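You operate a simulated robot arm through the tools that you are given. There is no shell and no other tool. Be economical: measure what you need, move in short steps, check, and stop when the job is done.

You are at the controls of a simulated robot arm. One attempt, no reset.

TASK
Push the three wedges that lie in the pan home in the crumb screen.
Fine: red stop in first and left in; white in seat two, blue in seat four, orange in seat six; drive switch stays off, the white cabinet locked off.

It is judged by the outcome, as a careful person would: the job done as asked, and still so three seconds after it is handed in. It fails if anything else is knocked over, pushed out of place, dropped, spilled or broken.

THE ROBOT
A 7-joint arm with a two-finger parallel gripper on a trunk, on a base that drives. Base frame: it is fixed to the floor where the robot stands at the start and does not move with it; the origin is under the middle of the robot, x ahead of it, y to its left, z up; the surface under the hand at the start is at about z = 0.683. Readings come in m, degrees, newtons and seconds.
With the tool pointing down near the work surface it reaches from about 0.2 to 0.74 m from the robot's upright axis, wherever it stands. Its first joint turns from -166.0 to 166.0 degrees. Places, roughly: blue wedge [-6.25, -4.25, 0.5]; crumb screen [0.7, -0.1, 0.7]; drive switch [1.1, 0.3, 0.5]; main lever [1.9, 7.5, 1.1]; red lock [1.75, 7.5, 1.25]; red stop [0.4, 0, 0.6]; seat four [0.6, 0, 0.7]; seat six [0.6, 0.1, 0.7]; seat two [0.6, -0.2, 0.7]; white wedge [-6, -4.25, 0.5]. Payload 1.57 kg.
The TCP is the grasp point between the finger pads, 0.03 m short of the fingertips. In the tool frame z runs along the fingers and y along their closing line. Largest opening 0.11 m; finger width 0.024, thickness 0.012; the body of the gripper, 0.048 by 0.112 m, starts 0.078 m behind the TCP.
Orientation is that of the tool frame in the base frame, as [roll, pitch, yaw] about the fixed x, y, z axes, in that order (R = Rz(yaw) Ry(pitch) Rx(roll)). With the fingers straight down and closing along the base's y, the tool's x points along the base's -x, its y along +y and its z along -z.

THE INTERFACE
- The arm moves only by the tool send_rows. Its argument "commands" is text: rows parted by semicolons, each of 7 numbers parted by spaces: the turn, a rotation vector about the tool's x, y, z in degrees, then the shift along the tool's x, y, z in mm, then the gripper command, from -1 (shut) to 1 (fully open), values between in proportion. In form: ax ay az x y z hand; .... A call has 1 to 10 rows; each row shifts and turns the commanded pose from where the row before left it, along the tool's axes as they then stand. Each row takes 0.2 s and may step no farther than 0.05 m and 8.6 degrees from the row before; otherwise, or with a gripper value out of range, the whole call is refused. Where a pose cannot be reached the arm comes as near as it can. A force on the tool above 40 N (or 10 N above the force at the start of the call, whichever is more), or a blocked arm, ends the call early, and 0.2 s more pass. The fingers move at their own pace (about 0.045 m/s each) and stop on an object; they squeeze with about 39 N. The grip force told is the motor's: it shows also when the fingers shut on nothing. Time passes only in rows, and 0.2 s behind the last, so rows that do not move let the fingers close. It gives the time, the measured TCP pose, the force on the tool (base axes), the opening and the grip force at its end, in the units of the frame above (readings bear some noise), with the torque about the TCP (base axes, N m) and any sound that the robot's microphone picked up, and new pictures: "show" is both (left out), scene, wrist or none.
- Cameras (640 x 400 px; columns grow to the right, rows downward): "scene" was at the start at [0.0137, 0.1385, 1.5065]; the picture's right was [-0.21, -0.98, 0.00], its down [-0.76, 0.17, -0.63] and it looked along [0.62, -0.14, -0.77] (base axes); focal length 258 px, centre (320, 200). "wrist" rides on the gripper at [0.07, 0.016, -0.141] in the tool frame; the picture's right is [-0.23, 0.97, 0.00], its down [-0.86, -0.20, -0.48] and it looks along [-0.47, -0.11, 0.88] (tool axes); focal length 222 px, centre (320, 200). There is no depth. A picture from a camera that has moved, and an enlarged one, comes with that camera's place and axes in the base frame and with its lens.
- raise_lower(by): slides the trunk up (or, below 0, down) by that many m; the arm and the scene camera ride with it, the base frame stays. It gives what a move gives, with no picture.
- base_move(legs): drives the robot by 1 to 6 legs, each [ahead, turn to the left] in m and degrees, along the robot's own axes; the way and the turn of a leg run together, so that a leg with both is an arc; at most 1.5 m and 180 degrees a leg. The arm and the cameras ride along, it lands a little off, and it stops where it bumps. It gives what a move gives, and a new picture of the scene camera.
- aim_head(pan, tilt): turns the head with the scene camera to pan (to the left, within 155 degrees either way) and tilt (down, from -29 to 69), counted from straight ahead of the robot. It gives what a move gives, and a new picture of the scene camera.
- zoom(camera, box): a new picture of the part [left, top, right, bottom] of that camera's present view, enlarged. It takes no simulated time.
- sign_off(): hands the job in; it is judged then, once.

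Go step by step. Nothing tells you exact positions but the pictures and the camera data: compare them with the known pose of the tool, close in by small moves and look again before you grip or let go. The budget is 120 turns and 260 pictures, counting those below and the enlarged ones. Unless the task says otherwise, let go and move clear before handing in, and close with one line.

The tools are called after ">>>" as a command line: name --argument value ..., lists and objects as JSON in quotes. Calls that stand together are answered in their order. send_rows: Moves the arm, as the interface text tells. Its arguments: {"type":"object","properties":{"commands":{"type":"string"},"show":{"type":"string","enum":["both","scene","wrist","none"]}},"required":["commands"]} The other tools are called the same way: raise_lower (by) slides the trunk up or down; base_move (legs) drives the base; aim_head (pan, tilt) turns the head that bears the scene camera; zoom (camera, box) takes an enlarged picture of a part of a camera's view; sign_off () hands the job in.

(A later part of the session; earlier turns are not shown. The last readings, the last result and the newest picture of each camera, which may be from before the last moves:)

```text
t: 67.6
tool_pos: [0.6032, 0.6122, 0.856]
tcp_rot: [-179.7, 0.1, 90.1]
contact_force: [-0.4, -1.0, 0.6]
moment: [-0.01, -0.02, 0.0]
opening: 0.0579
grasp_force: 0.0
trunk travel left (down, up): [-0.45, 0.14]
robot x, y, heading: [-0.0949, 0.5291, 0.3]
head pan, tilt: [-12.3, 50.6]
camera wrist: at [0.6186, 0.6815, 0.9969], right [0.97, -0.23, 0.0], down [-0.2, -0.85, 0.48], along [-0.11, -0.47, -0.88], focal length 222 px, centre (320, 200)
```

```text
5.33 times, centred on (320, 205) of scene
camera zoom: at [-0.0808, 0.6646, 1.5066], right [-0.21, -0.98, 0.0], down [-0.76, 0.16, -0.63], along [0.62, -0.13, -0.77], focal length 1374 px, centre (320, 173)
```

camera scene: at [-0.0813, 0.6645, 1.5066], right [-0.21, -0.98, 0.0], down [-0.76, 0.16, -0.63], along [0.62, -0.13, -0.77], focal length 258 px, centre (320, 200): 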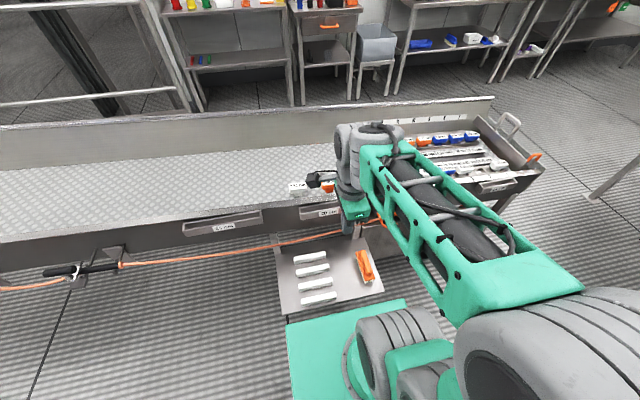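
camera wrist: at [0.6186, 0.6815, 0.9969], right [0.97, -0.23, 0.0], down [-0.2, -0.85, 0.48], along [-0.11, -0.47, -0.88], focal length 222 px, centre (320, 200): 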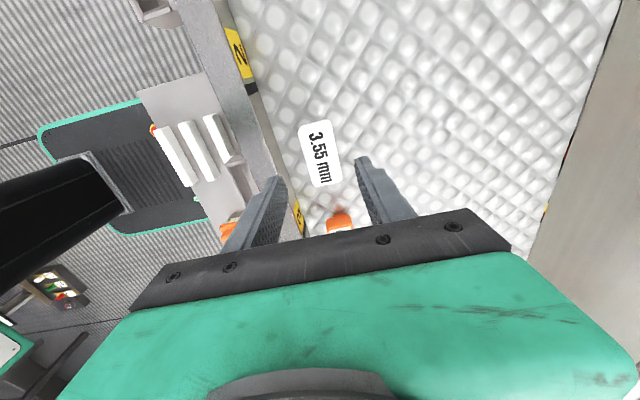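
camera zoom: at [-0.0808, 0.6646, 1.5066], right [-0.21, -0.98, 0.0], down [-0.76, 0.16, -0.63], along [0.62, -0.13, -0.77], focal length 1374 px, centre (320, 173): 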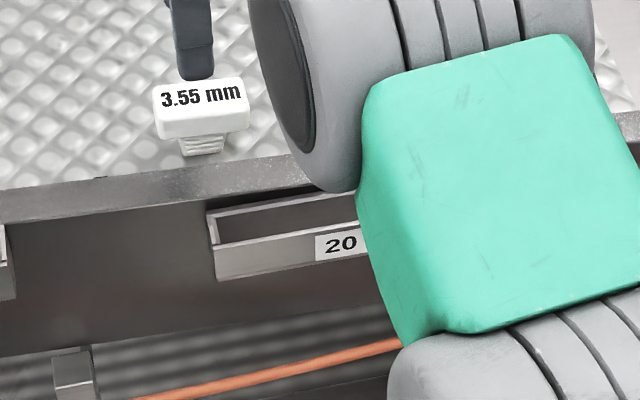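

White's head is centred at about (0.603, 0.604). I shift 8 mm, descend around it in stages, and check before closing.

>>> send_rows --commands "0 0 0 -8 0 20 -0.05;0 0 0 0 0 25 -0.05;0 0 0 0 0 25 -0.05;0 0 0 0 0 10 -0.05;0 0 0 0 0 10 -0.05;0 0 0 0 0 0 -0.05" --show "wrist"

>>> zoom --camera "wrist" --box '[220, 60, 440, 240]'

>>> zoom --camera "scene" --box '[260, 170, 330, 220]'

```text
t: 69.0
tool_pos: [0.601, 0.6063, 0.7635]
tcp_rot: [-179.8, 0.0, 90.1]
contact_force: [-0.2, 0.6, -0.2]
moment: [-0.01, 0.01, 0.02]
opening: 0.0521
grasp_force: 0.0
trunk travel left (down, up): [-0.45, 0.14]
robot x, y, heading: [-0.094, 0.5239, 0.4]
head pan, tilt: [-12.3, 50.6]
camera wrist: at [0.616, 0.6761, 0.9057], right [0.97, -0.23, 0.0], down [-0.2, -0.85, 0.48], along [-0.11, -0.47, -0.88], focal length 222 px, centre (320, 200)
```

wrist: 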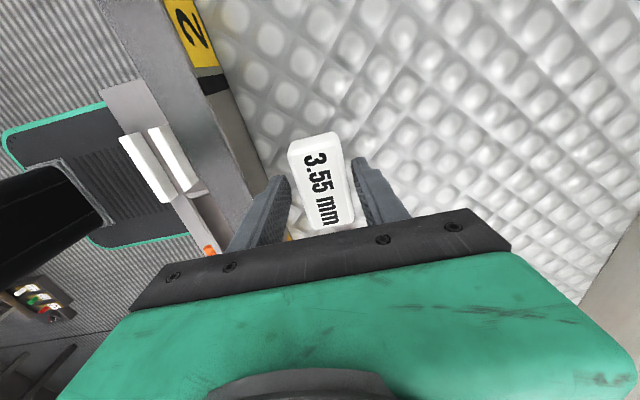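

```text
2.22 times, centred on (330, 150) of wrist
camera zoom: at [0.616, 0.6761, 0.9057], right [0.97, -0.23, 0.0], down [-0.2, -0.85, 0.48], along [-0.11, -0.47, -0.88], focal length 494 px, centre (298, 311)
```

zoom: 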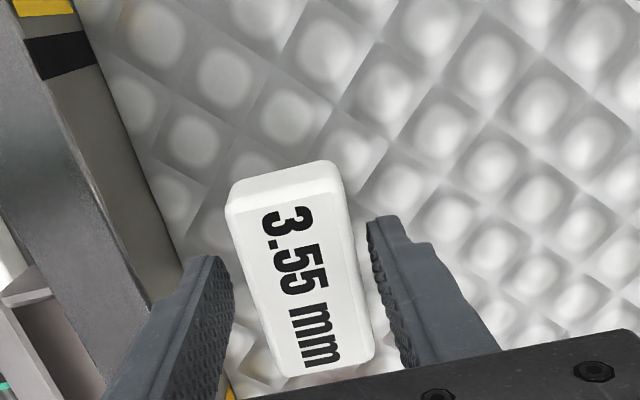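

```text
8.00 times, centred on (295, 195) of scene
camera zoom: at [-0.0811, 0.6645, 1.5066], right [-0.21, -0.98, 0.0], down [-0.76, 0.16, -0.63], along [0.62, -0.13, -0.77], focal length 2061 px, centre (520, 240)
```

zoom: 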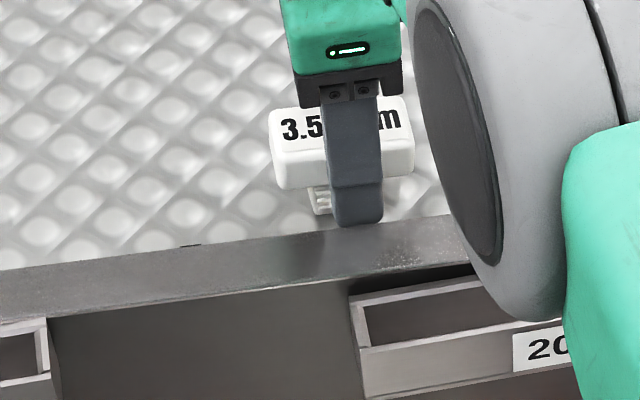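

The tips already reach about the bottom of the head (top ≈ 0.757), a good grip height. Closing here and lifting (tool −z).

>>> send_rows --commands "0 0 0 0 1 0 -1;0 0 0 0 0 0 -1;0 0 0 0 0 0 -1;0 0 0 0 0 0 -1;0 0 0 0 0 -10 -1;0 0 0 0 0 -40 -1;0 0 0 0 0 -40 -1;0 0 0 0 0 0 -1" --show "wrist"

>>> zoom --camera "scene" --box '[255, 135, 345, 205]'

```text
t: 70.8
tool_pos: [0.6022, 0.606, 0.8559]
tcp_rot: [-179.8, 0.2, 90.0]
contact_force: [0.3, 0.3, -1.0]
moment: [0.0, -0.02, 0.01]
opening: 0.0352
grasp_force: 39.3
trunk travel left (down, up): [-0.45, 0.14]
robot x, y, heading: [-0.0987, 0.5224, 0.2]
head pan, tilt: [-12.3, 50.6]
camera wrist: at [0.6185, 0.6757, 0.9973], right [0.97, -0.23, 0.0], down [-0.2, -0.85, 0.48], along [-0.11, -0.47, -0.88], focal length 222 px, centre (320, 200)
```

wrist: 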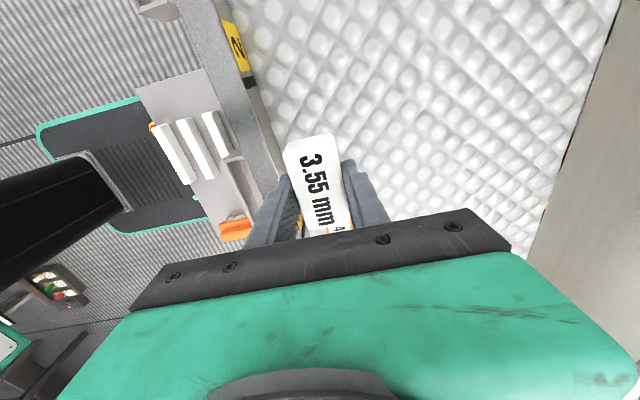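

```text
5.71 times, centred on (300, 170) of scene
camera zoom: at [-0.0812, 0.6645, 1.5065], right [-0.21, -0.98, 0.0], down [-0.76, 0.16, -0.63], along [0.62, -0.13, -0.77], focal length 1472 px, centre (434, 371)
```

zoom: 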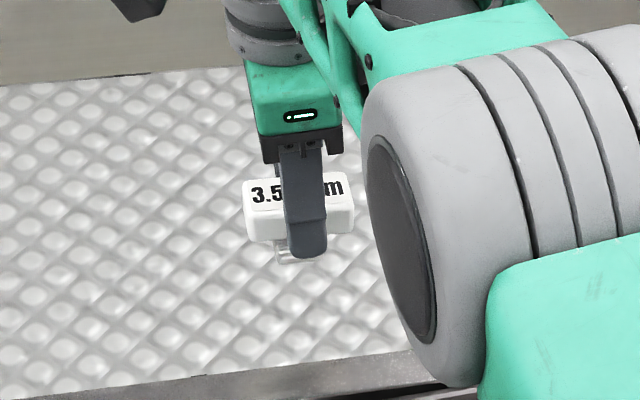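

White is lifted. I retract and drive back so that both the screen and the orange wedge are within reach, base at about (−0.01, 0.10).

>>> send_rows --commands "0 0 0 0 -20 -40 -1;0 0 0 -10 -44 -15 -1;0 0 0 -12 -44 -15 -1;0 0 0 -12 -44 -15 -1;0 0 0 -12 -44 -15 -1;0 0 0 -12 -44 -15 -1;0 0 0 -12 -44 -10 -1;0 0 0 -10 -44 -5 -1;0 0 0 0 -20 0 -1;0 0 0 0 0 0 -1" --show "none"

>>> base_move --legs '[[-0.07, 0], [0, 90], [-0.425, 0], [0, -90], [0.155, 0]]'

```text
t: 73.0
tool_pos: [0.2613, 0.5305, 0.9853]
tcp_rot: [-179.7, 0.1, 89.9]
contact_force: [0.5, 0.2, -1.8]
moment: [-0.02, 0.0, 0.0]
opening: 0.0354
grasp_force: 38.9
trunk travel left (down, up): [-0.45, 0.14]
robot x, y, heading: [-0.0929, 0.5282, 0.2]
head pan, tilt: [-12.3, 50.6]
```

```text
t: 84.9
tool_pos: [0.3495, 0.0942, 0.9857]
tcp_rot: [-179.8, 0.1, 87.3]
contact_force: [0.6, -0.5, -1.6]
moment: [0.0, 0.01, -0.01]
opening: 0.0355
grasp_force: 38.3
trunk travel left (down, up): [-0.45, 0.14]
robot x, y, heading: [-0.0059, 0.11, -2.5]
head pan, tilt: [-12.3, 50.6]
camera scene: at [0.0144, 0.2464, 1.5066], right [-0.25, -0.97, 0.0], down [-0.75, 0.2, -0.63], along [0.61, -0.16, -0.77], focal length 258 px, centre (320, 200)
```

scene: 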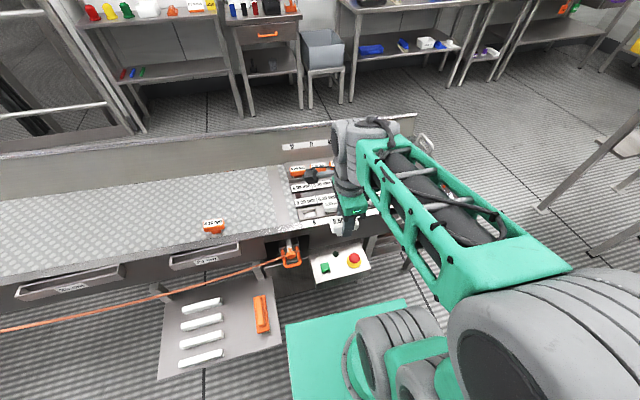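

Now at (−0.006, 0.110), white still held. I carry it over to seat two, staying high.

>>> send_rows --commands "0 0 -2.7 -10 44 0 -1;0 0 0 -20 40 0 -1;0 0 0 -30 36 0 -1;0 0 0 -34 32 10 -1;0 0 0 -34 32 10 -1;0 0 0 -34 30 15 -1;0 0 0 -40 22 15 -1;0 0 0 -42 10 15 -1;0 0 0 -40 0 20 -1;0 0 0 0 0 15 -1" --show "both"

>>> zoom --camera "wrist" --box '[220, 20, 420, 160]'

>>> zoom --camera "scene" --box '[290, 160, 430, 250]'

```text
t: 87.1
tool_pos: [0.593, -0.193, 0.8855]
tcp_rot: [-179.8, 0.0, 90.1]
contact_force: [-0.6, -1.0, -2.1]
moment: [0.0, 0.0, -0.01]
opening: 0.0356
grasp_force: 39.5
trunk travel left (down, up): [-0.45, 0.14]
robot x, y, heading: [-0.0046, 0.1078, -2.3]
head pan, tilt: [-12.3, 50.6]
camera scene: at [0.0144, 0.2459, 1.5066], right [-0.25, -0.97, 0.0], down [-0.75, 0.2, -0.63], along [0.61, -0.16, -0.77], focal length 258 px, centre (320, 200)
camera wrist: at [0.6098, -0.1235, 1.0277], right [0.97, -0.23, 0.0], down [-0.2, -0.85, 0.48], along [-0.11, -0.47, -0.88], focal length 222 px, centre (320, 200)
```

scene: 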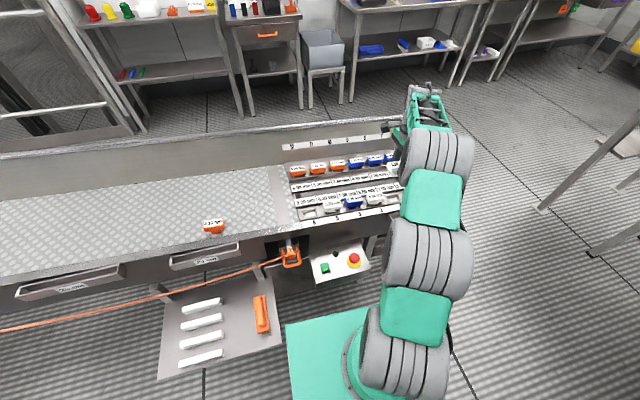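
wrist: 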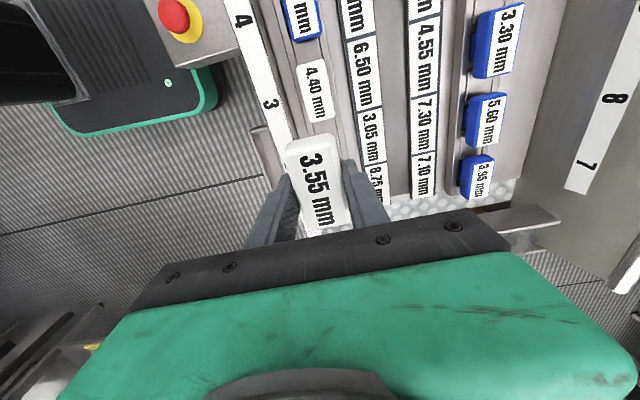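

```text
2.86 times, centred on (320, 90) of wrist
camera zoom: at [0.6098, -0.1235, 1.0277], right [0.97, -0.23, 0.0], down [-0.2, -0.85, 0.48], along [-0.11, -0.47, -0.88], focal length 635 px, centre (320, 514)
```

zoom: 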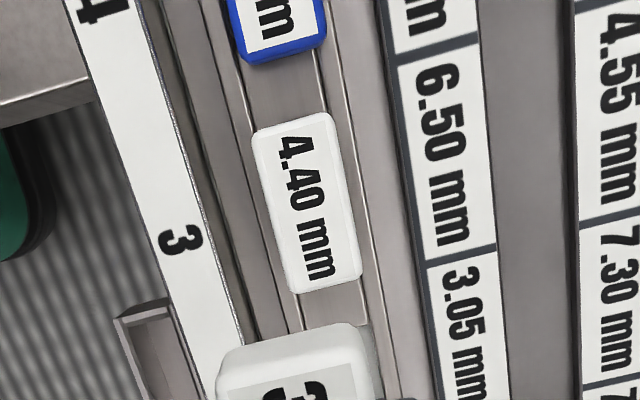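

```text
4.44 times, centred on (360, 205) of scene
camera zoom: at [0.0144, 0.2459, 1.5066], right [-0.25, -0.97, 0.0], down [-0.75, 0.2, -0.63], along [0.61, -0.16, -0.77], focal length 1145 px, centre (142, 178)
```

zoom: 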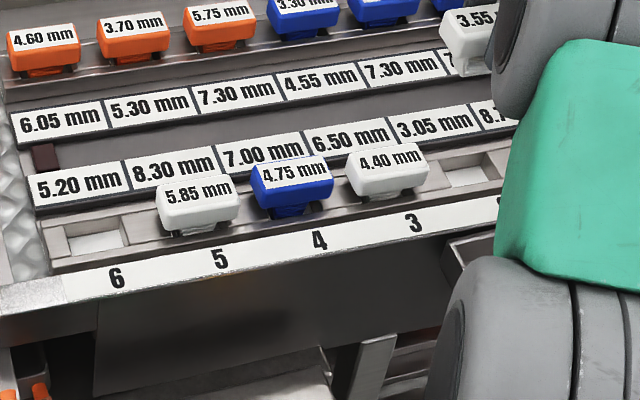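

A clear view of the seated row; I enlarge it to compare blue's height with its neighbours.

>>> zoom --camera "scene" --box '[315, 185, 395, 225]'

>>> zoom --camera "scene" --box '[380, 170, 430, 215]'

```text
8.00 times, centred on (355, 205) of scene
camera zoom: at [0.0144, 0.2459, 1.5066], right [-0.25, -0.97, 0.0], down [-0.75, 0.2, -0.63], along [0.61, -0.16, -0.77], focal length 2061 px, centre (40, 160)
```

zoom: 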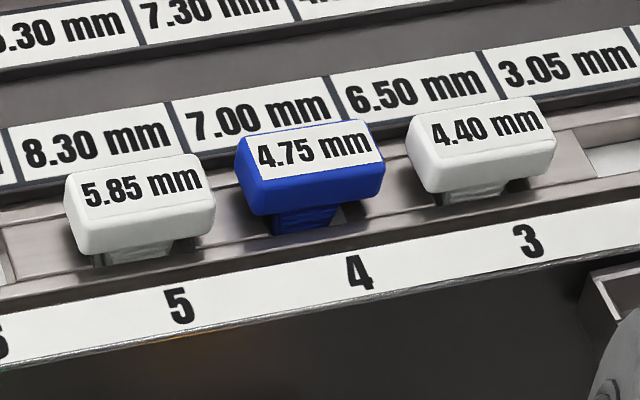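

```text
8.89 times, centred on (405, 192) of scene
camera zoom: at [0.0144, 0.2459, 1.5066], right [-0.25, -0.97, 0.0], down [-0.75, 0.2, -0.63], along [0.61, -0.16, -0.77], focal length 2290 px, centre (-436, 267)
```

zoom: 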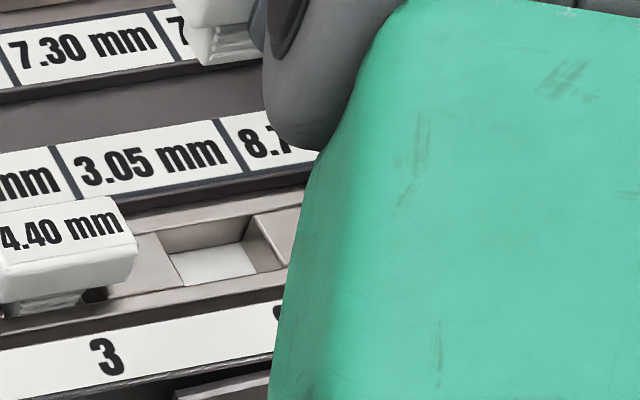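

Blue sits ~6 mm higher than its neighbours, so it will need a firmer push afterwards. First white: seat two is near (0.599, −0.225); I move over it and lower to just above.

>>> send_rows --commands "0 0 0 -32 6 0 -1;0 0 0 0 0 35 -1;0 0 0 0 0 35 -1;0 0 0 0 0 30 -1;0 0 0 0 0 0 -1" --show "wrist"

>>> zoom --camera "wrist" --box '[220, 60, 440, 240]'

>>> zoom --camera "scene" --box '[360, 160, 440, 220]'

```text
t: 88.3
tool_pos: [0.5992, -0.2254, 0.7842]
tcp_rot: [-179.9, 0.1, 90.0]
contact_force: [0.3, -0.4, -2.5]
moment: [0.01, 0.0, -0.04]
opening: 0.0353
grasp_force: 38.9
trunk travel left (down, up): [-0.45, 0.14]
robot x, y, heading: [-0.0032, 0.1077, -2.4]
head pan, tilt: [-12.3, 50.6]
camera wrist: at [0.6148, -0.1573, 0.9247], right [0.97, -0.23, 0.0], down [-0.2, -0.85, 0.48], along [-0.11, -0.47, -0.88], focal length 222 px, centre (320, 200)
```

wrist: 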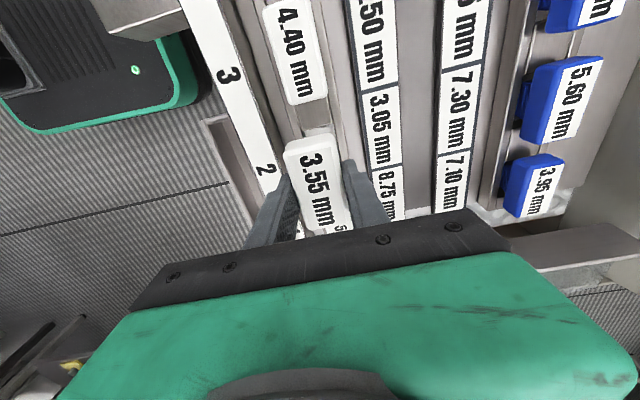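

```text
2.22 times, centred on (330, 150) of wrist
camera zoom: at [0.6148, -0.1573, 0.9247], right [0.97, -0.23, 0.0], down [-0.2, -0.85, 0.48], along [-0.11, -0.47, -0.88], focal length 494 px, centre (298, 311)
```

zoom: 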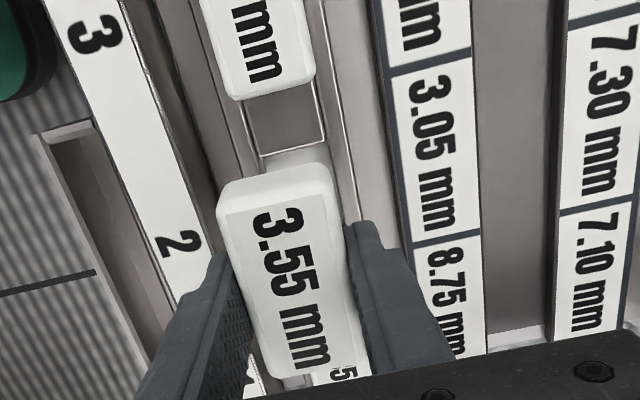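

```text
6.67 times, centred on (400, 190) of scene
camera zoom: at [0.0146, 0.2461, 1.5066], right [-0.25, -0.97, 0.0], down [-0.75, 0.2, -0.63], along [0.61, -0.16, -0.77], focal length 1718 px, centre (-213, 267)
```

zoom: 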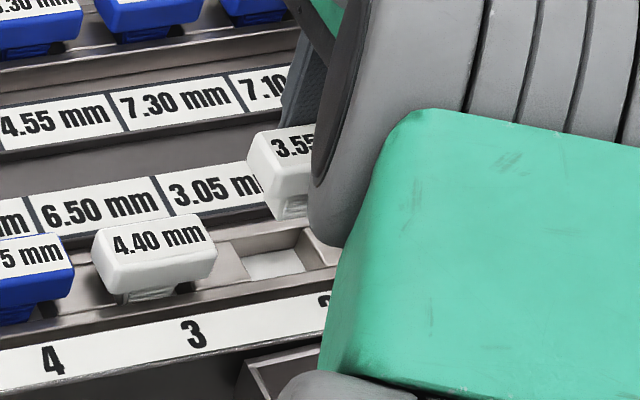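

Alignment agrees between cameras within a few mm. I lower slowly into seat two.

>>> send_rows --commands "0 0 0 0 0 10 -1;0 0 0 0 0 10 -1;0 0 0 0 0 5 -1;0 0 0 0 0 5 -1;0 0 0 0 0 4 -1;0 0 0 0 0 4 -1;0 0 0 0 0 3 -1;0 0 0 0 0 0 -1" --show "wrist"

>>> zoom --camera "scene" --box '[360, 160, 440, 220]'

```text
t: 90.1
tool_pos: [0.5996, -0.2231, 0.7426]
tcp_rot: [-179.7, 0.0, 90.0]
contact_force: [-0.3, -0.4, -1.5]
moment: [-0.04, 0.0, -0.02]
opening: 0.0353
grasp_force: 38.8
trunk travel left (down, up): [-0.45, 0.14]
robot x, y, heading: [-0.0035, 0.1093, -2.8]
head pan, tilt: [-12.3, 50.6]
camera wrist: at [0.6158, -0.155, 0.8848], right [0.97, -0.23, 0.0], down [-0.2, -0.85, 0.48], along [-0.11, -0.47, -0.88], focal length 222 px, centre (320, 200)
```

wrist: 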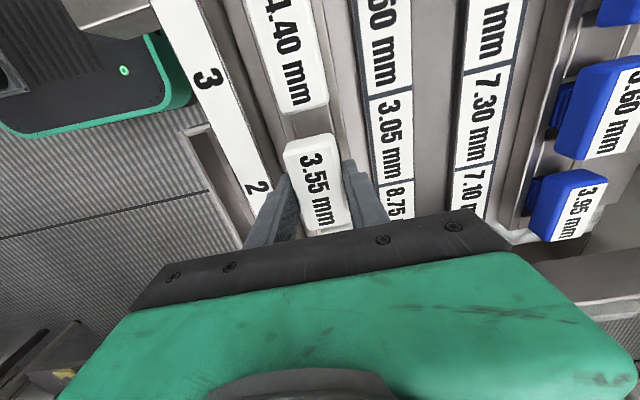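

```text
6.67 times, centred on (400, 190) of scene
camera zoom: at [0.0144, 0.2462, 1.5066], right [-0.25, -0.97, 0.0], down [-0.75, 0.2, -0.63], along [0.61, -0.16, -0.77], focal length 1718 px, centre (-213, 267)
```

zoom: 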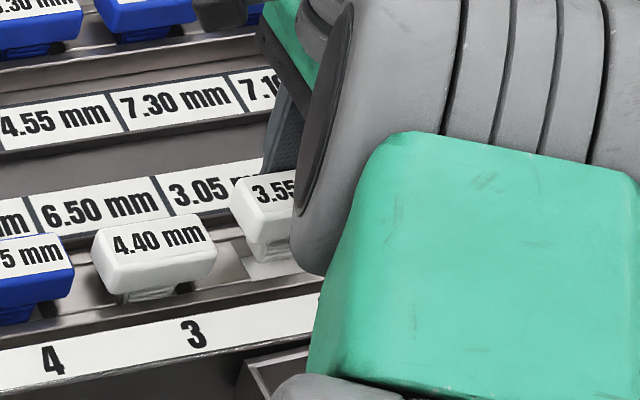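

White is ~4 mm too near its neighbour compared with the other gaps. I shift it by 4 mm and continue down gently.

>>> send_rows --commands "0 0 0 -4 0 0 -1;0 0 0 0 0 2 -1;0 0 0 0 0 2 -1;0 0 0 0 0 2 -1;0 0 0 0 0 2 -1;0 0 0 0 0 2 -1;0 0 0 0 0 0 -1" --show "none"

>>> zoom --camera "scene" --box '[360, 160, 440, 220]'

```text
t: 91.7
tool_pos: [0.5994, -0.2273, 0.7344]
tcp_rot: [-179.8, 0.2, 89.9]
contact_force: [0.0, -0.4, -2.3]
moment: [0.03, -0.04, 0.03]
opening: 0.0354
grasp_force: 39.4
trunk travel left (down, up): [-0.45, 0.14]
robot x, y, heading: [-0.0067, 0.1097, -2.2]
head pan, tilt: [-12.3, 50.6]
```

```text
6.67 times, centred on (400, 190) of scene
camera zoom: at [0.0144, 0.2462, 1.5066], right [-0.25, -0.97, 0.0], down [-0.75, 0.2, -0.63], along [0.61, -0.16, -0.77], focal length 1718 px, centre (-213, 267)
```

zoom: 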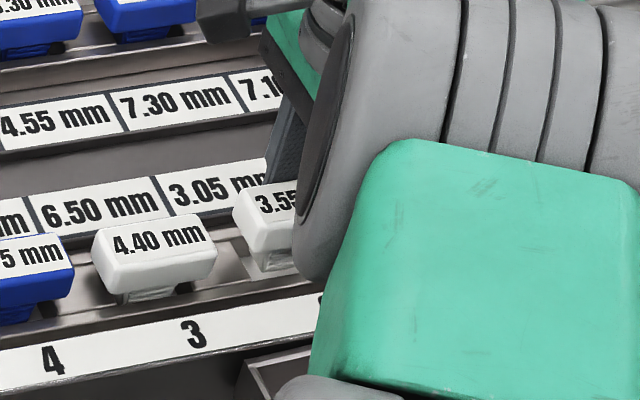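

Spacing now matches. About 15 mm remains; continuing down.

>>> send_rows --commands "0 0 0 0 0 2 -1;0 0 0 0 0 2 -1;0 0 0 0 0 2 -1;0 0 0 0 0 2 -1;0 0 0 0 0 2 -1;0 0 0 0 0 2 -1;0 0 0 0 0 0 -1" --show "none"

>>> zoom --camera "scene" --box '[360, 160, 440, 220]'

```text
t: 93.3
tool_pos: [0.5989, -0.2266, 0.7228]
tcp_rot: [-179.8, 0.1, 89.9]
contact_force: [0.4, -0.2, -0.9]
moment: [0.01, -0.01, 0.0]
opening: 0.0353
grasp_force: 39.2
trunk travel left (down, up): [-0.45, 0.14]
robot x, y, heading: [-0.005, 0.1062, -2.8]
head pan, tilt: [-12.3, 50.6]
```

```text
6.67 times, centred on (400, 190) of scene
camera zoom: at [0.0144, 0.2462, 1.5066], right [-0.25, -0.97, 0.0], down [-0.75, 0.2, -0.63], along [0.61, -0.16, -0.77], focal length 1718 px, centre (-213, 267)
```

zoom: 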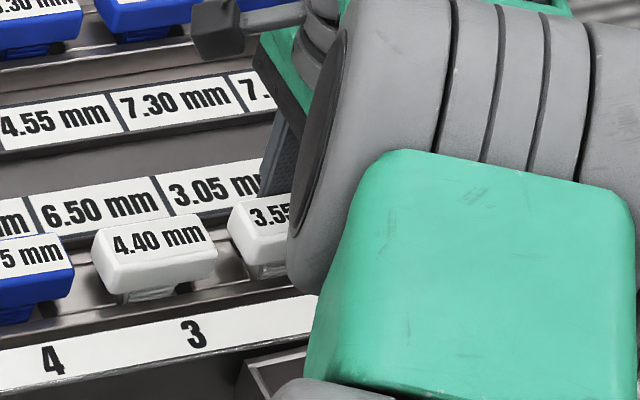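

Nearly down, no contact. I nudge another 3 mm away from seat three and continue.

>>> send_rows --commands "0 0 0 -1.5 0 0 -1;0 0 0 -1.5 0 0 -1;0 0 0 0 0 1.5 -1;0 0 0 0 0 1.5 -1;0 0 0 0 0 1.5 -1;0 0 0 0 0 1.5 -1;0 0 0 0 0 1.5 -1;0 0 0 0 0 1.5 -1;0 0 0 0 0 0 -1" --show "none"

>>> zoom --camera "scene" --box '[360, 160, 440, 220]'

```text
t: 95.3
tool_pos: [0.5991, -0.2293, 0.7139]
tcp_rot: [-179.8, 0.1, 89.9]
contact_force: [-2.0, 0.0, 5.6]
moment: [0.07, 0.08, -0.08]
opening: 0.0355
grasp_force: 39.0
trunk travel left (down, up): [-0.45, 0.14]
robot x, y, heading: [-0.0099, 0.1102, -2.3]
head pan, tilt: [-12.3, 50.6]
```

```text
6.67 times, centred on (400, 190) of scene
camera zoom: at [0.0137, 0.2465, 1.5067], right [-0.25, -0.97, 0.0], down [-0.75, 0.2, -0.64], along [0.61, -0.16, -0.77], focal length 1718 px, centre (-213, 267)
```

zoom: 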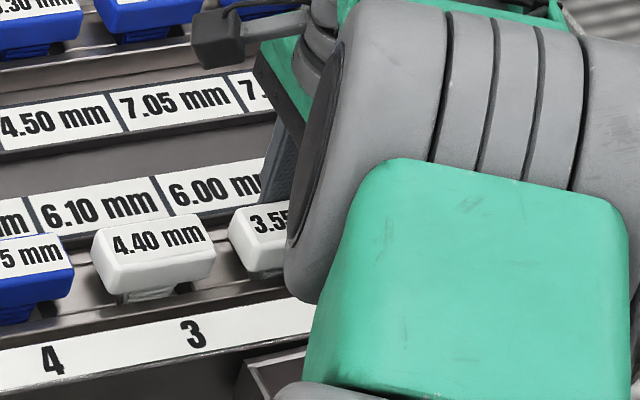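

White has engaged: the gap reading over seat two jumped from 3.05 to 6.00 with a light contact. I press on in 1 mm steps.

>>> send_rows --commands "0 0 0 0 0 1 -1;0 0 0 0 0 1 -1;0 0 0 0 0 1 -1;0 0 0 0 0 1 -1;0 0 0 0 0 0 -1" --show "none"

>>> zoom --camera "scene" --box '[360, 160, 440, 220]'

```text
t: 96.5
tool_pos: [0.5999, -0.2314, 0.7138]
tcp_rot: [179.7, 0.3, 89.9]
contact_force: [-2.0, 5.8, 35.6]
moment: [0.58, 0.27, -0.28]
opening: 0.0352
grasp_force: 39.3
trunk travel left (down, up): [-0.45, 0.14]
robot x, y, heading: [-0.008, 0.1091, -2.3]
head pan, tilt: [-12.3, 50.6]
```

```text
6.67 times, centred on (400, 190) of scene
camera zoom: at [0.011, 0.2485, 1.5067], right [-0.25, -0.97, 0.0], down [-0.75, 0.19, -0.64], along [0.62, -0.16, -0.77], focal length 1718 px, centre (-213, 267)
```

zoom: 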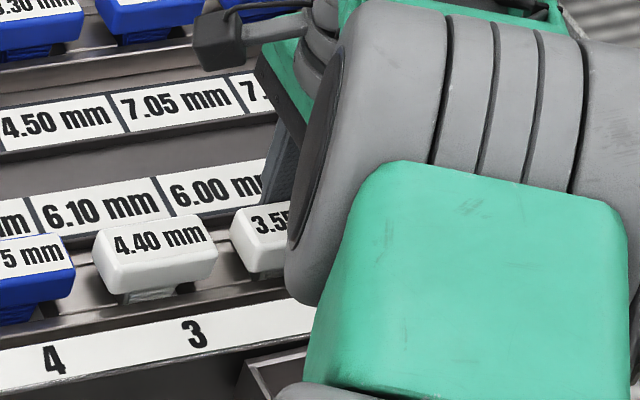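

White is firmly down with 35 N. I ease off, open slightly, rise and check all seats.

>>> send_rows --commands "0 0 0 0 0 -3 -1;0 0 0 0 0 0 -0.15;0 0 0 0 0 0 -0.15;0 0 0 0 0 -10 -0.15;0 0 0 0 0 -25 -0.15;0 0 0 0 0 -30 -0.15;0 0 0 0 10 -30 -0.15;0 0 0 0 0 0 -0.15" --show "wrist"

>>> zoom --camera "wrist" --box '[220, 60, 440, 240]'

>>> zoom --camera "scene" --box '[330, 165, 430, 225]'

```text
t: 98.3
tool_pos: [0.6108, -0.2279, 0.8074]
tcp_rot: [-179.7, 0.0, 89.9]
contact_force: [0.0, -0.6, -1.1]
moment: [-0.01, 0.03, -0.01]
opening: 0.047
grasp_force: 0.0
trunk travel left (down, up): [-0.45, 0.14]
robot x, y, heading: [-0.0059, 0.108, -2.2]
head pan, tilt: [-12.3, 50.6]
camera wrist: at [0.6264, -0.1584, 0.9491], right [0.97, -0.23, 0.0], down [-0.2, -0.85, 0.48], along [-0.11, -0.47, -0.88], focal length 222 px, centre (320, 200)
```

wrist: 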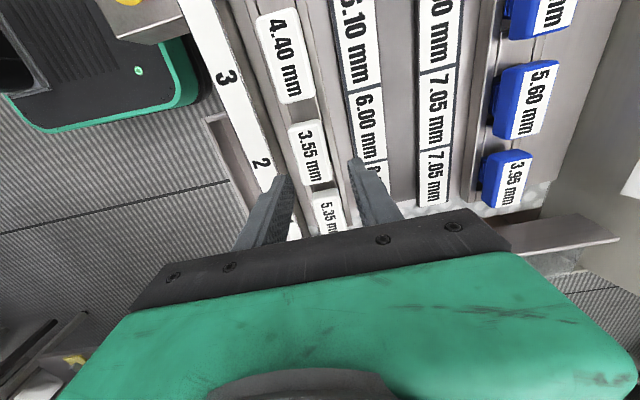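

```text
2.22 times, centred on (330, 150) of wrist
camera zoom: at [0.6264, -0.1584, 0.9491], right [0.97, -0.23, 0.0], down [-0.2, -0.85, 0.48], along [-0.11, -0.47, -0.88], focal length 494 px, centre (298, 311)
```

zoom: 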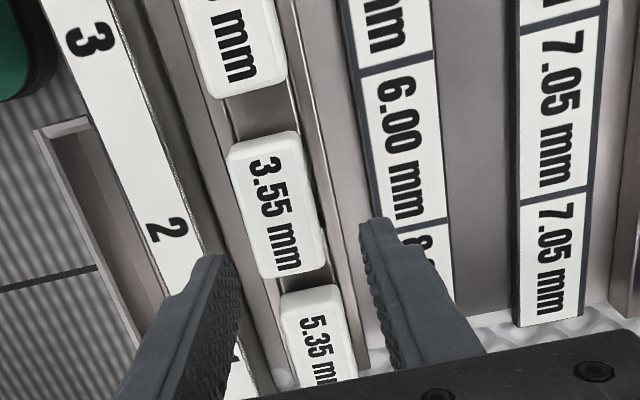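

```text
6.40 times, centred on (380, 195) of scene
camera zoom: at [0.0142, 0.2464, 1.5066], right [-0.25, -0.97, 0.0], down [-0.75, 0.2, -0.63], along [0.61, -0.16, -0.77], focal length 1649 px, centre (-64, 232)
```

zoom: 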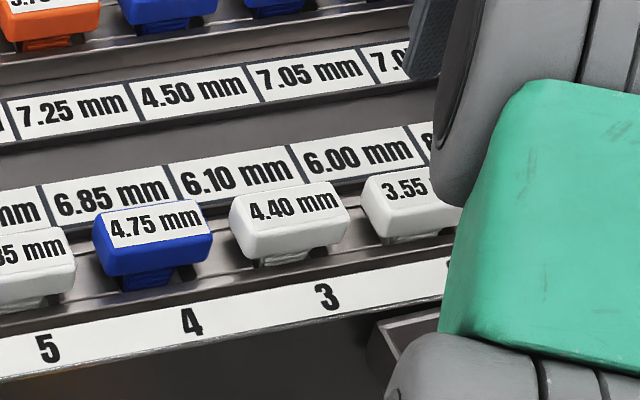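

White sits level with its neighbours. Blue is 6–10 mm high and its stem looks too far left, so it likely rests on the block edge; I'll regrip it, shift a few mm to the right (−y) and press again.

>>> send_rows --commands "0 0 0 40 -11 0 -0.05;0 0 0 47 0 0 -0.05;0 0 0 47 0 0 -0.05;0 0 0 47 0 0 -0.05;0 0 0 0 0 7 -0.05;0 0 0 0 0 0 -0.05" --show "wrist"

>>> zoom --camera "wrist" --box '[220, 60, 440, 240]'

>>> zoom --camera "scene" --box '[310, 170, 390, 230]'

```text
t: 99.7
tool_pos: [0.5986, -0.0473, 0.8007]
tcp_rot: [-179.8, 0.0, 89.9]
contact_force: [-0.2, 0.1, 0.1]
moment: [0.04, 0.0, 0.02]
opening: 0.0521
grasp_force: 0.0
trunk travel left (down, up): [-0.45, 0.14]
robot x, y, heading: [-0.0023, 0.1093, -2.6]
head pan, tilt: [-12.3, 50.6]
camera wrist: at [0.6137, 0.0209, 0.9421], right [0.97, -0.23, 0.0], down [-0.2, -0.85, 0.48], along [-0.11, -0.47, -0.88], focal length 222 px, centre (320, 200)
```

wrist: 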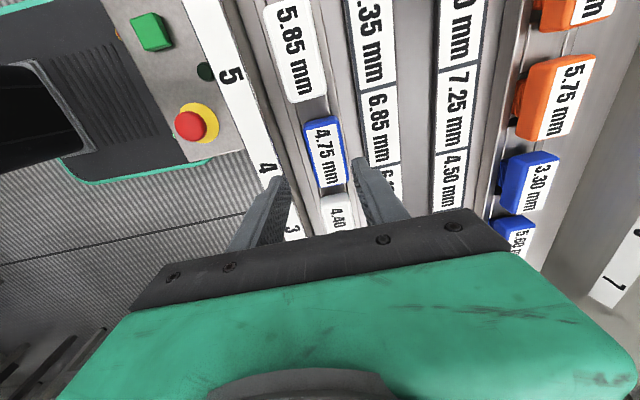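

```text
2.22 times, centred on (330, 150) of wrist
camera zoom: at [0.6137, 0.0209, 0.9421], right [0.97, -0.23, 0.0], down [-0.2, -0.85, 0.48], along [-0.11, -0.47, -0.88], focal length 494 px, centre (298, 311)
```

zoom: 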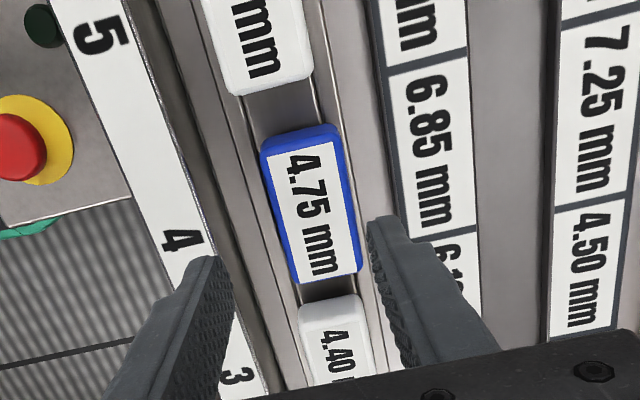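

```text
6.67 times, centred on (350, 200) of scene
camera zoom: at [0.0144, 0.2462, 1.5066], right [-0.25, -0.97, 0.0], down [-0.75, 0.2, -0.63], along [0.61, -0.16, -0.77], focal length 1718 px, centre (120, 200)
```

zoom: 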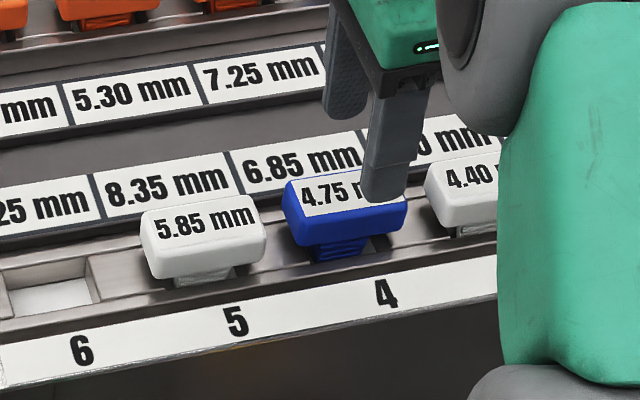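

I descend around blue's head (tips ~25 mm below its top) and grip it.

>>> send_rows --commands "0 0 0 2 3 20 -0.05;0 0 0 0 0 20 -0.05;0 0 0 0 0 10 -0.05;0 0 0 0 0 5 -0.05;0 0 0 0 0 0 -1;0 0 0 0 0 0 -1;0 0 0 0 0 0 -1;0 0 0 0 0 0 -1" --show "wrist"

>>> zoom --camera "scene" --box '[310, 170, 390, 230]'

```text
t: 101.5
tool_pos: [0.6026, -0.0471, 0.7475]
tcp_rot: [-179.9, 0.1, 89.9]
contact_force: [0.8, 1.5, 0.0]
moment: [0.13, -0.08, 0.01]
opening: 0.0354
grasp_force: 39.4
trunk travel left (down, up): [-0.45, 0.14]
robot x, y, heading: [-0.0044, 0.1093, -2.6]
head pan, tilt: [-12.3, 50.6]
camera wrist: at [0.6182, 0.0223, 0.8881], right [0.97, -0.23, 0.0], down [-0.2, -0.85, 0.48], along [-0.11, -0.47, -0.88], focal length 222 px, centre (320, 200)
```

wrist: 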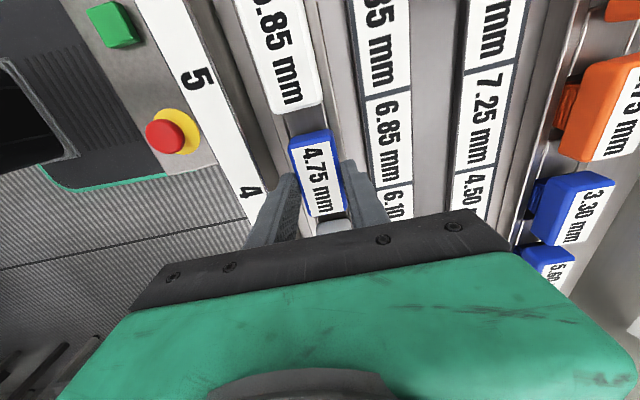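

```text
6.67 times, centred on (350, 200) of scene
camera zoom: at [0.0143, 0.2465, 1.5066], right [-0.25, -0.97, 0.0], down [-0.75, 0.2, -0.63], along [0.61, -0.16, -0.77], focal length 1718 px, centre (120, 200)
```

zoom: 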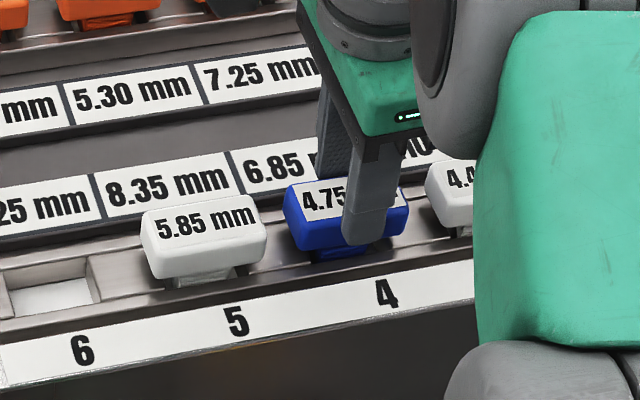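

Gripped. Its gaps to both neighbours are equal, so I lift a few mm, correct x by −3 mm, and press down again in small steps.

>>> send_rows --commands "0 0 0 0 0 -5 -1;0 0 0 0 -3 0 -1;0 0 0 0 0 3 -1;0 0 0 0 0 3 -1;0 0 0 0 0 2 -1;0 0 0 0 0 2 -1;0 0 0 0 0 1 -1;0 0 0 0 0 1 -1;0 0 0 0 0 1 -1;0 0 0 0 0 0 -1" --show "none"

>>> zoom --camera "scene" --box '[310, 170, 390, 230]'

```text
t: 103.7
tool_pos: [0.5992, -0.0472, 0.7399]
tcp_rot: [179.6, 0.1, 90.0]
contact_force: [9.3, 4.8, 35.7]
moment: [-0.08, -0.29, 0.0]
opening: 0.0352
grasp_force: 39.3
trunk travel left (down, up): [-0.45, 0.14]
robot x, y, heading: [-0.009, 0.1066, -2.3]
head pan, tilt: [-12.3, 50.6]
```

```text
6.67 times, centred on (350, 200) of scene
camera zoom: at [0.0121, 0.2477, 1.5066], right [-0.25, -0.97, 0.0], down [-0.75, 0.2, -0.64], along [0.62, -0.16, -0.77], focal length 1718 px, centre (120, 200)
```

zoom: 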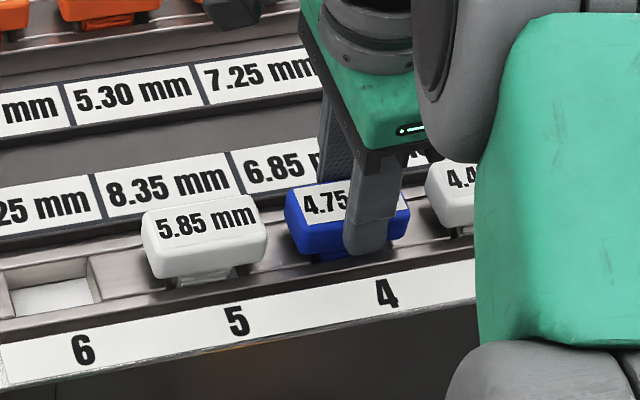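

It moved down ~6 mm and now is level with its neighbours under 36 N. I release gently, rise and verify.

>>> send_rows --commands "0 0 0 0 0 -2 -1;0 0 0 0 0 0 -0.1;0 0 0 0 0 0 -0.1;0 0 0 0 0 -15 -0.1;0 0 0 0 0 -25 -0.1;0 0 0 0 0 -30 -0.1;0 0 0 45 0 -20 -0.1;0 0 0 45 0 0 -0.1;0 0 0 45 0 0 -0.1" --show "scene"

>>> zoom --camera "scene" --box '[310, 170, 390, 230]'

```text
t: 105.7
tool_pos: [0.6009, 0.0873, 0.827]
tcp_rot: [-179.8, 0.1, 89.9]
contact_force: [-0.3, -0.4, 0.2]
moment: [-0.02, 0.01, 0.02]
opening: 0.0496
grasp_force: 0.1
trunk travel left (down, up): [-0.45, 0.14]
robot x, y, heading: [-0.0074, 0.1113, -2.3]
head pan, tilt: [-12.3, 50.6]
camera scene: at [0.0143, 0.2466, 1.5066], right [-0.25, -0.97, 0.0], down [-0.75, 0.2, -0.63], along [0.61, -0.16, -0.77], focal length 258 px, centre (320, 200)
```

scene: 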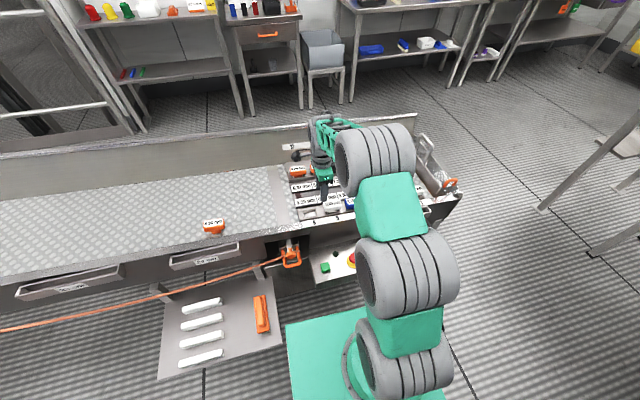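

```text
6.67 times, centred on (350, 200) of scene
camera zoom: at [0.0143, 0.2466, 1.5066], right [-0.25, -0.97, 0.0], down [-0.75, 0.2, -0.63], along [0.61, -0.16, -0.77], focal length 1718 px, centre (120, 200)
```

zoom: 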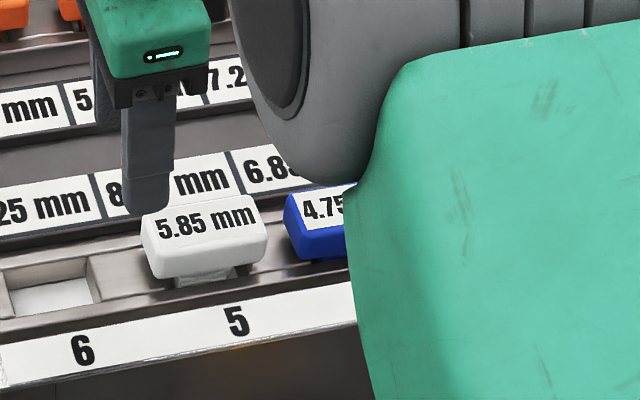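

Blue dropped home and stayed. Now to the orange wedge at about (0.605, 0.480).

>>> send_rows --commands "0 0 0 35 0 -30 0;0 0 0 45 0 0 0;0 0 0 45 0 0 0;0 0 0 45 0 0 0;0 0 0 45 0 0 0;0 0 0 45 0 0 0;0 0 0 45 0 0 0;0 0 0 45 0 0 0;0 0 0 45 2 0 0;0 0 0 0 0 0 0" --show "both"

>>> zoom --camera "wrist" --box '[220, 60, 440, 240]'

>>> zoom --camera "scene" --box '[300, 165, 430, 235]'

```text
t: 107.9
tool_pos: [0.6019, 0.4811, 0.8551]
tcp_rot: [-179.8, 0.1, 89.8]
contact_force: [0.2, 0.2, 0.3]
moment: [-0.04, -0.01, 0.03]
opening: 0.055
grasp_force: 0.0
trunk travel left (down, up): [-0.45, 0.14]
robot x, y, heading: [-0.0045, 0.1084, -2.5]
head pan, tilt: [-12.3, 50.6]
camera scene: at [0.0144, 0.2471, 1.5065], right [-0.25, -0.97, 0.0], down [-0.75, 0.2, -0.63], along [0.61, -0.16, -0.77], focal length 258 px, centre (320, 200)
camera wrist: at [0.6182, 0.5507, 0.9965], right [0.97, -0.23, 0.0], down [-0.2, -0.85, 0.48], along [-0.11, -0.47, -0.88], focal length 222 px, centre (320, 200)
```

scene: 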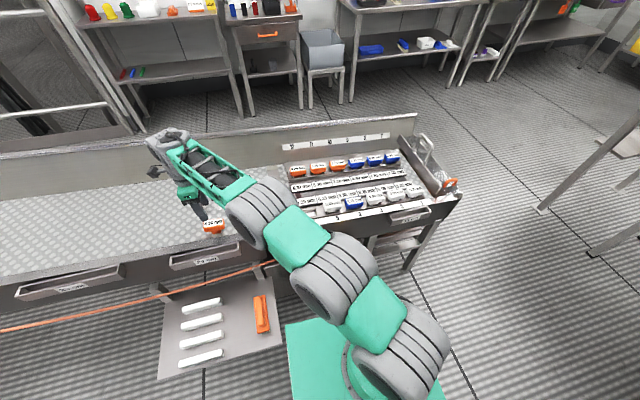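
wrist: 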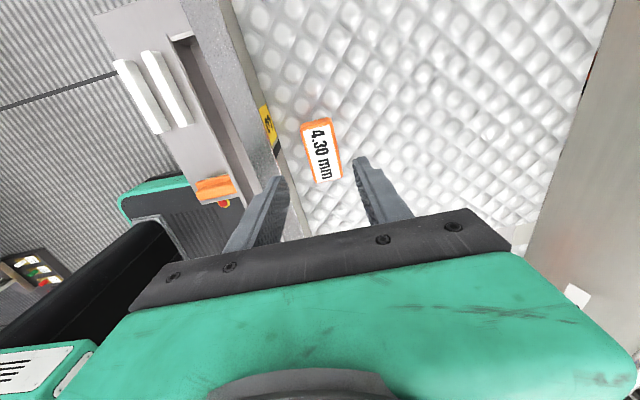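

```text
2.22 times, centred on (330, 150) of wrist
camera zoom: at [0.6182, 0.5507, 0.9965], right [0.97, -0.23, 0.0], down [-0.2, -0.85, 0.48], along [-0.11, -0.47, -0.88], focal length 494 px, centre (298, 311)
```

zoom: 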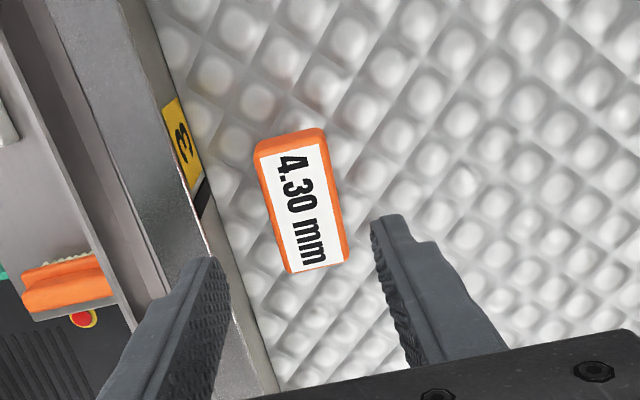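

```text
4.92 times, centred on (365, 200) of scene
camera zoom: at [0.0144, 0.2471, 1.5065], right [-0.25, -0.97, 0.0], down [-0.75, 0.2, -0.63], along [0.61, -0.16, -0.77], focal length 1268 px, centre (98, 200)
```

zoom: 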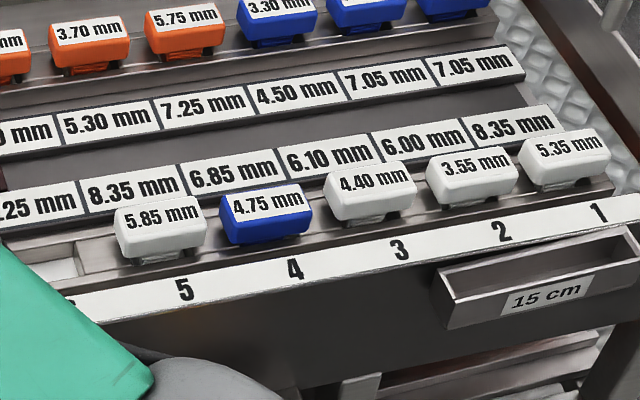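

All five seated heads now line up evenly. Orange is centred at (0.603, 0.479); I descend around it to the same grip height as white and close.

>>> send_rows --commands "0 0 0 -2 1.5 25 -0.05;0 0 0 0 0 25 -0.05;0 0 0 0 0 22 -0.05;0 0 0 0 0 10 -0.05;0 0 0 0 0 10 -0.05;0 0 0 0 0 0 -0.05" --show "wrist"

>>> zoom --camera "scene" --box '[180, 195, 260, 245]'

```text
t: 109.3
tool_pos: [0.6024, 0.4814, 0.7665]
tcp_rot: [-179.9, 0.1, 89.9]
contact_force: [0.4, 0.1, 0.3]
moment: [0.0, 0.02, 0.01]
opening: 0.0522
grasp_force: 0.1
trunk travel left (down, up): [-0.45, 0.14]
robot x, y, heading: [-0.0103, 0.1095, -2.3]
head pan, tilt: [-12.3, 50.6]
camera wrist: at [0.6189, 0.55, 0.9082], right [0.97, -0.23, 0.0], down [-0.2, -0.85, 0.48], along [-0.11, -0.47, -0.88], focal length 222 px, centre (320, 200)
```

wrist: 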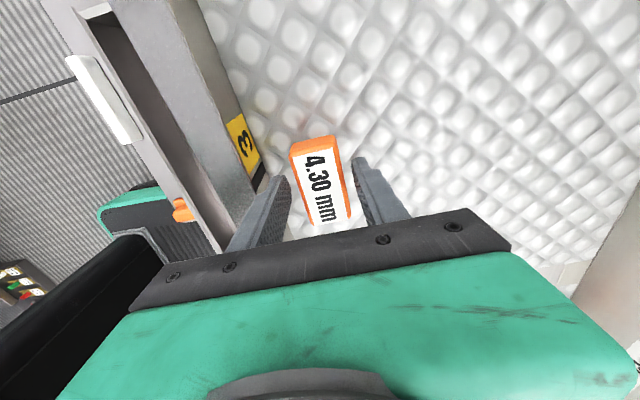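

```text
8.00 times, centred on (220, 220) of scene
camera zoom: at [0.0143, 0.2467, 1.5066], right [-0.25, -0.97, 0.0], down [-0.75, 0.2, -0.63], along [0.61, -0.16, -0.77], focal length 2061 px, centre (1120, 40)
```

zoom: 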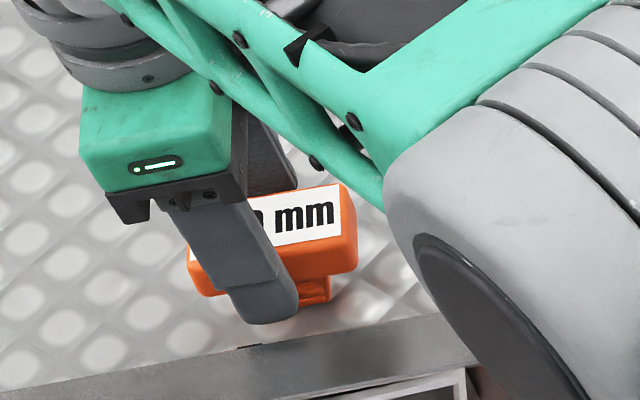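

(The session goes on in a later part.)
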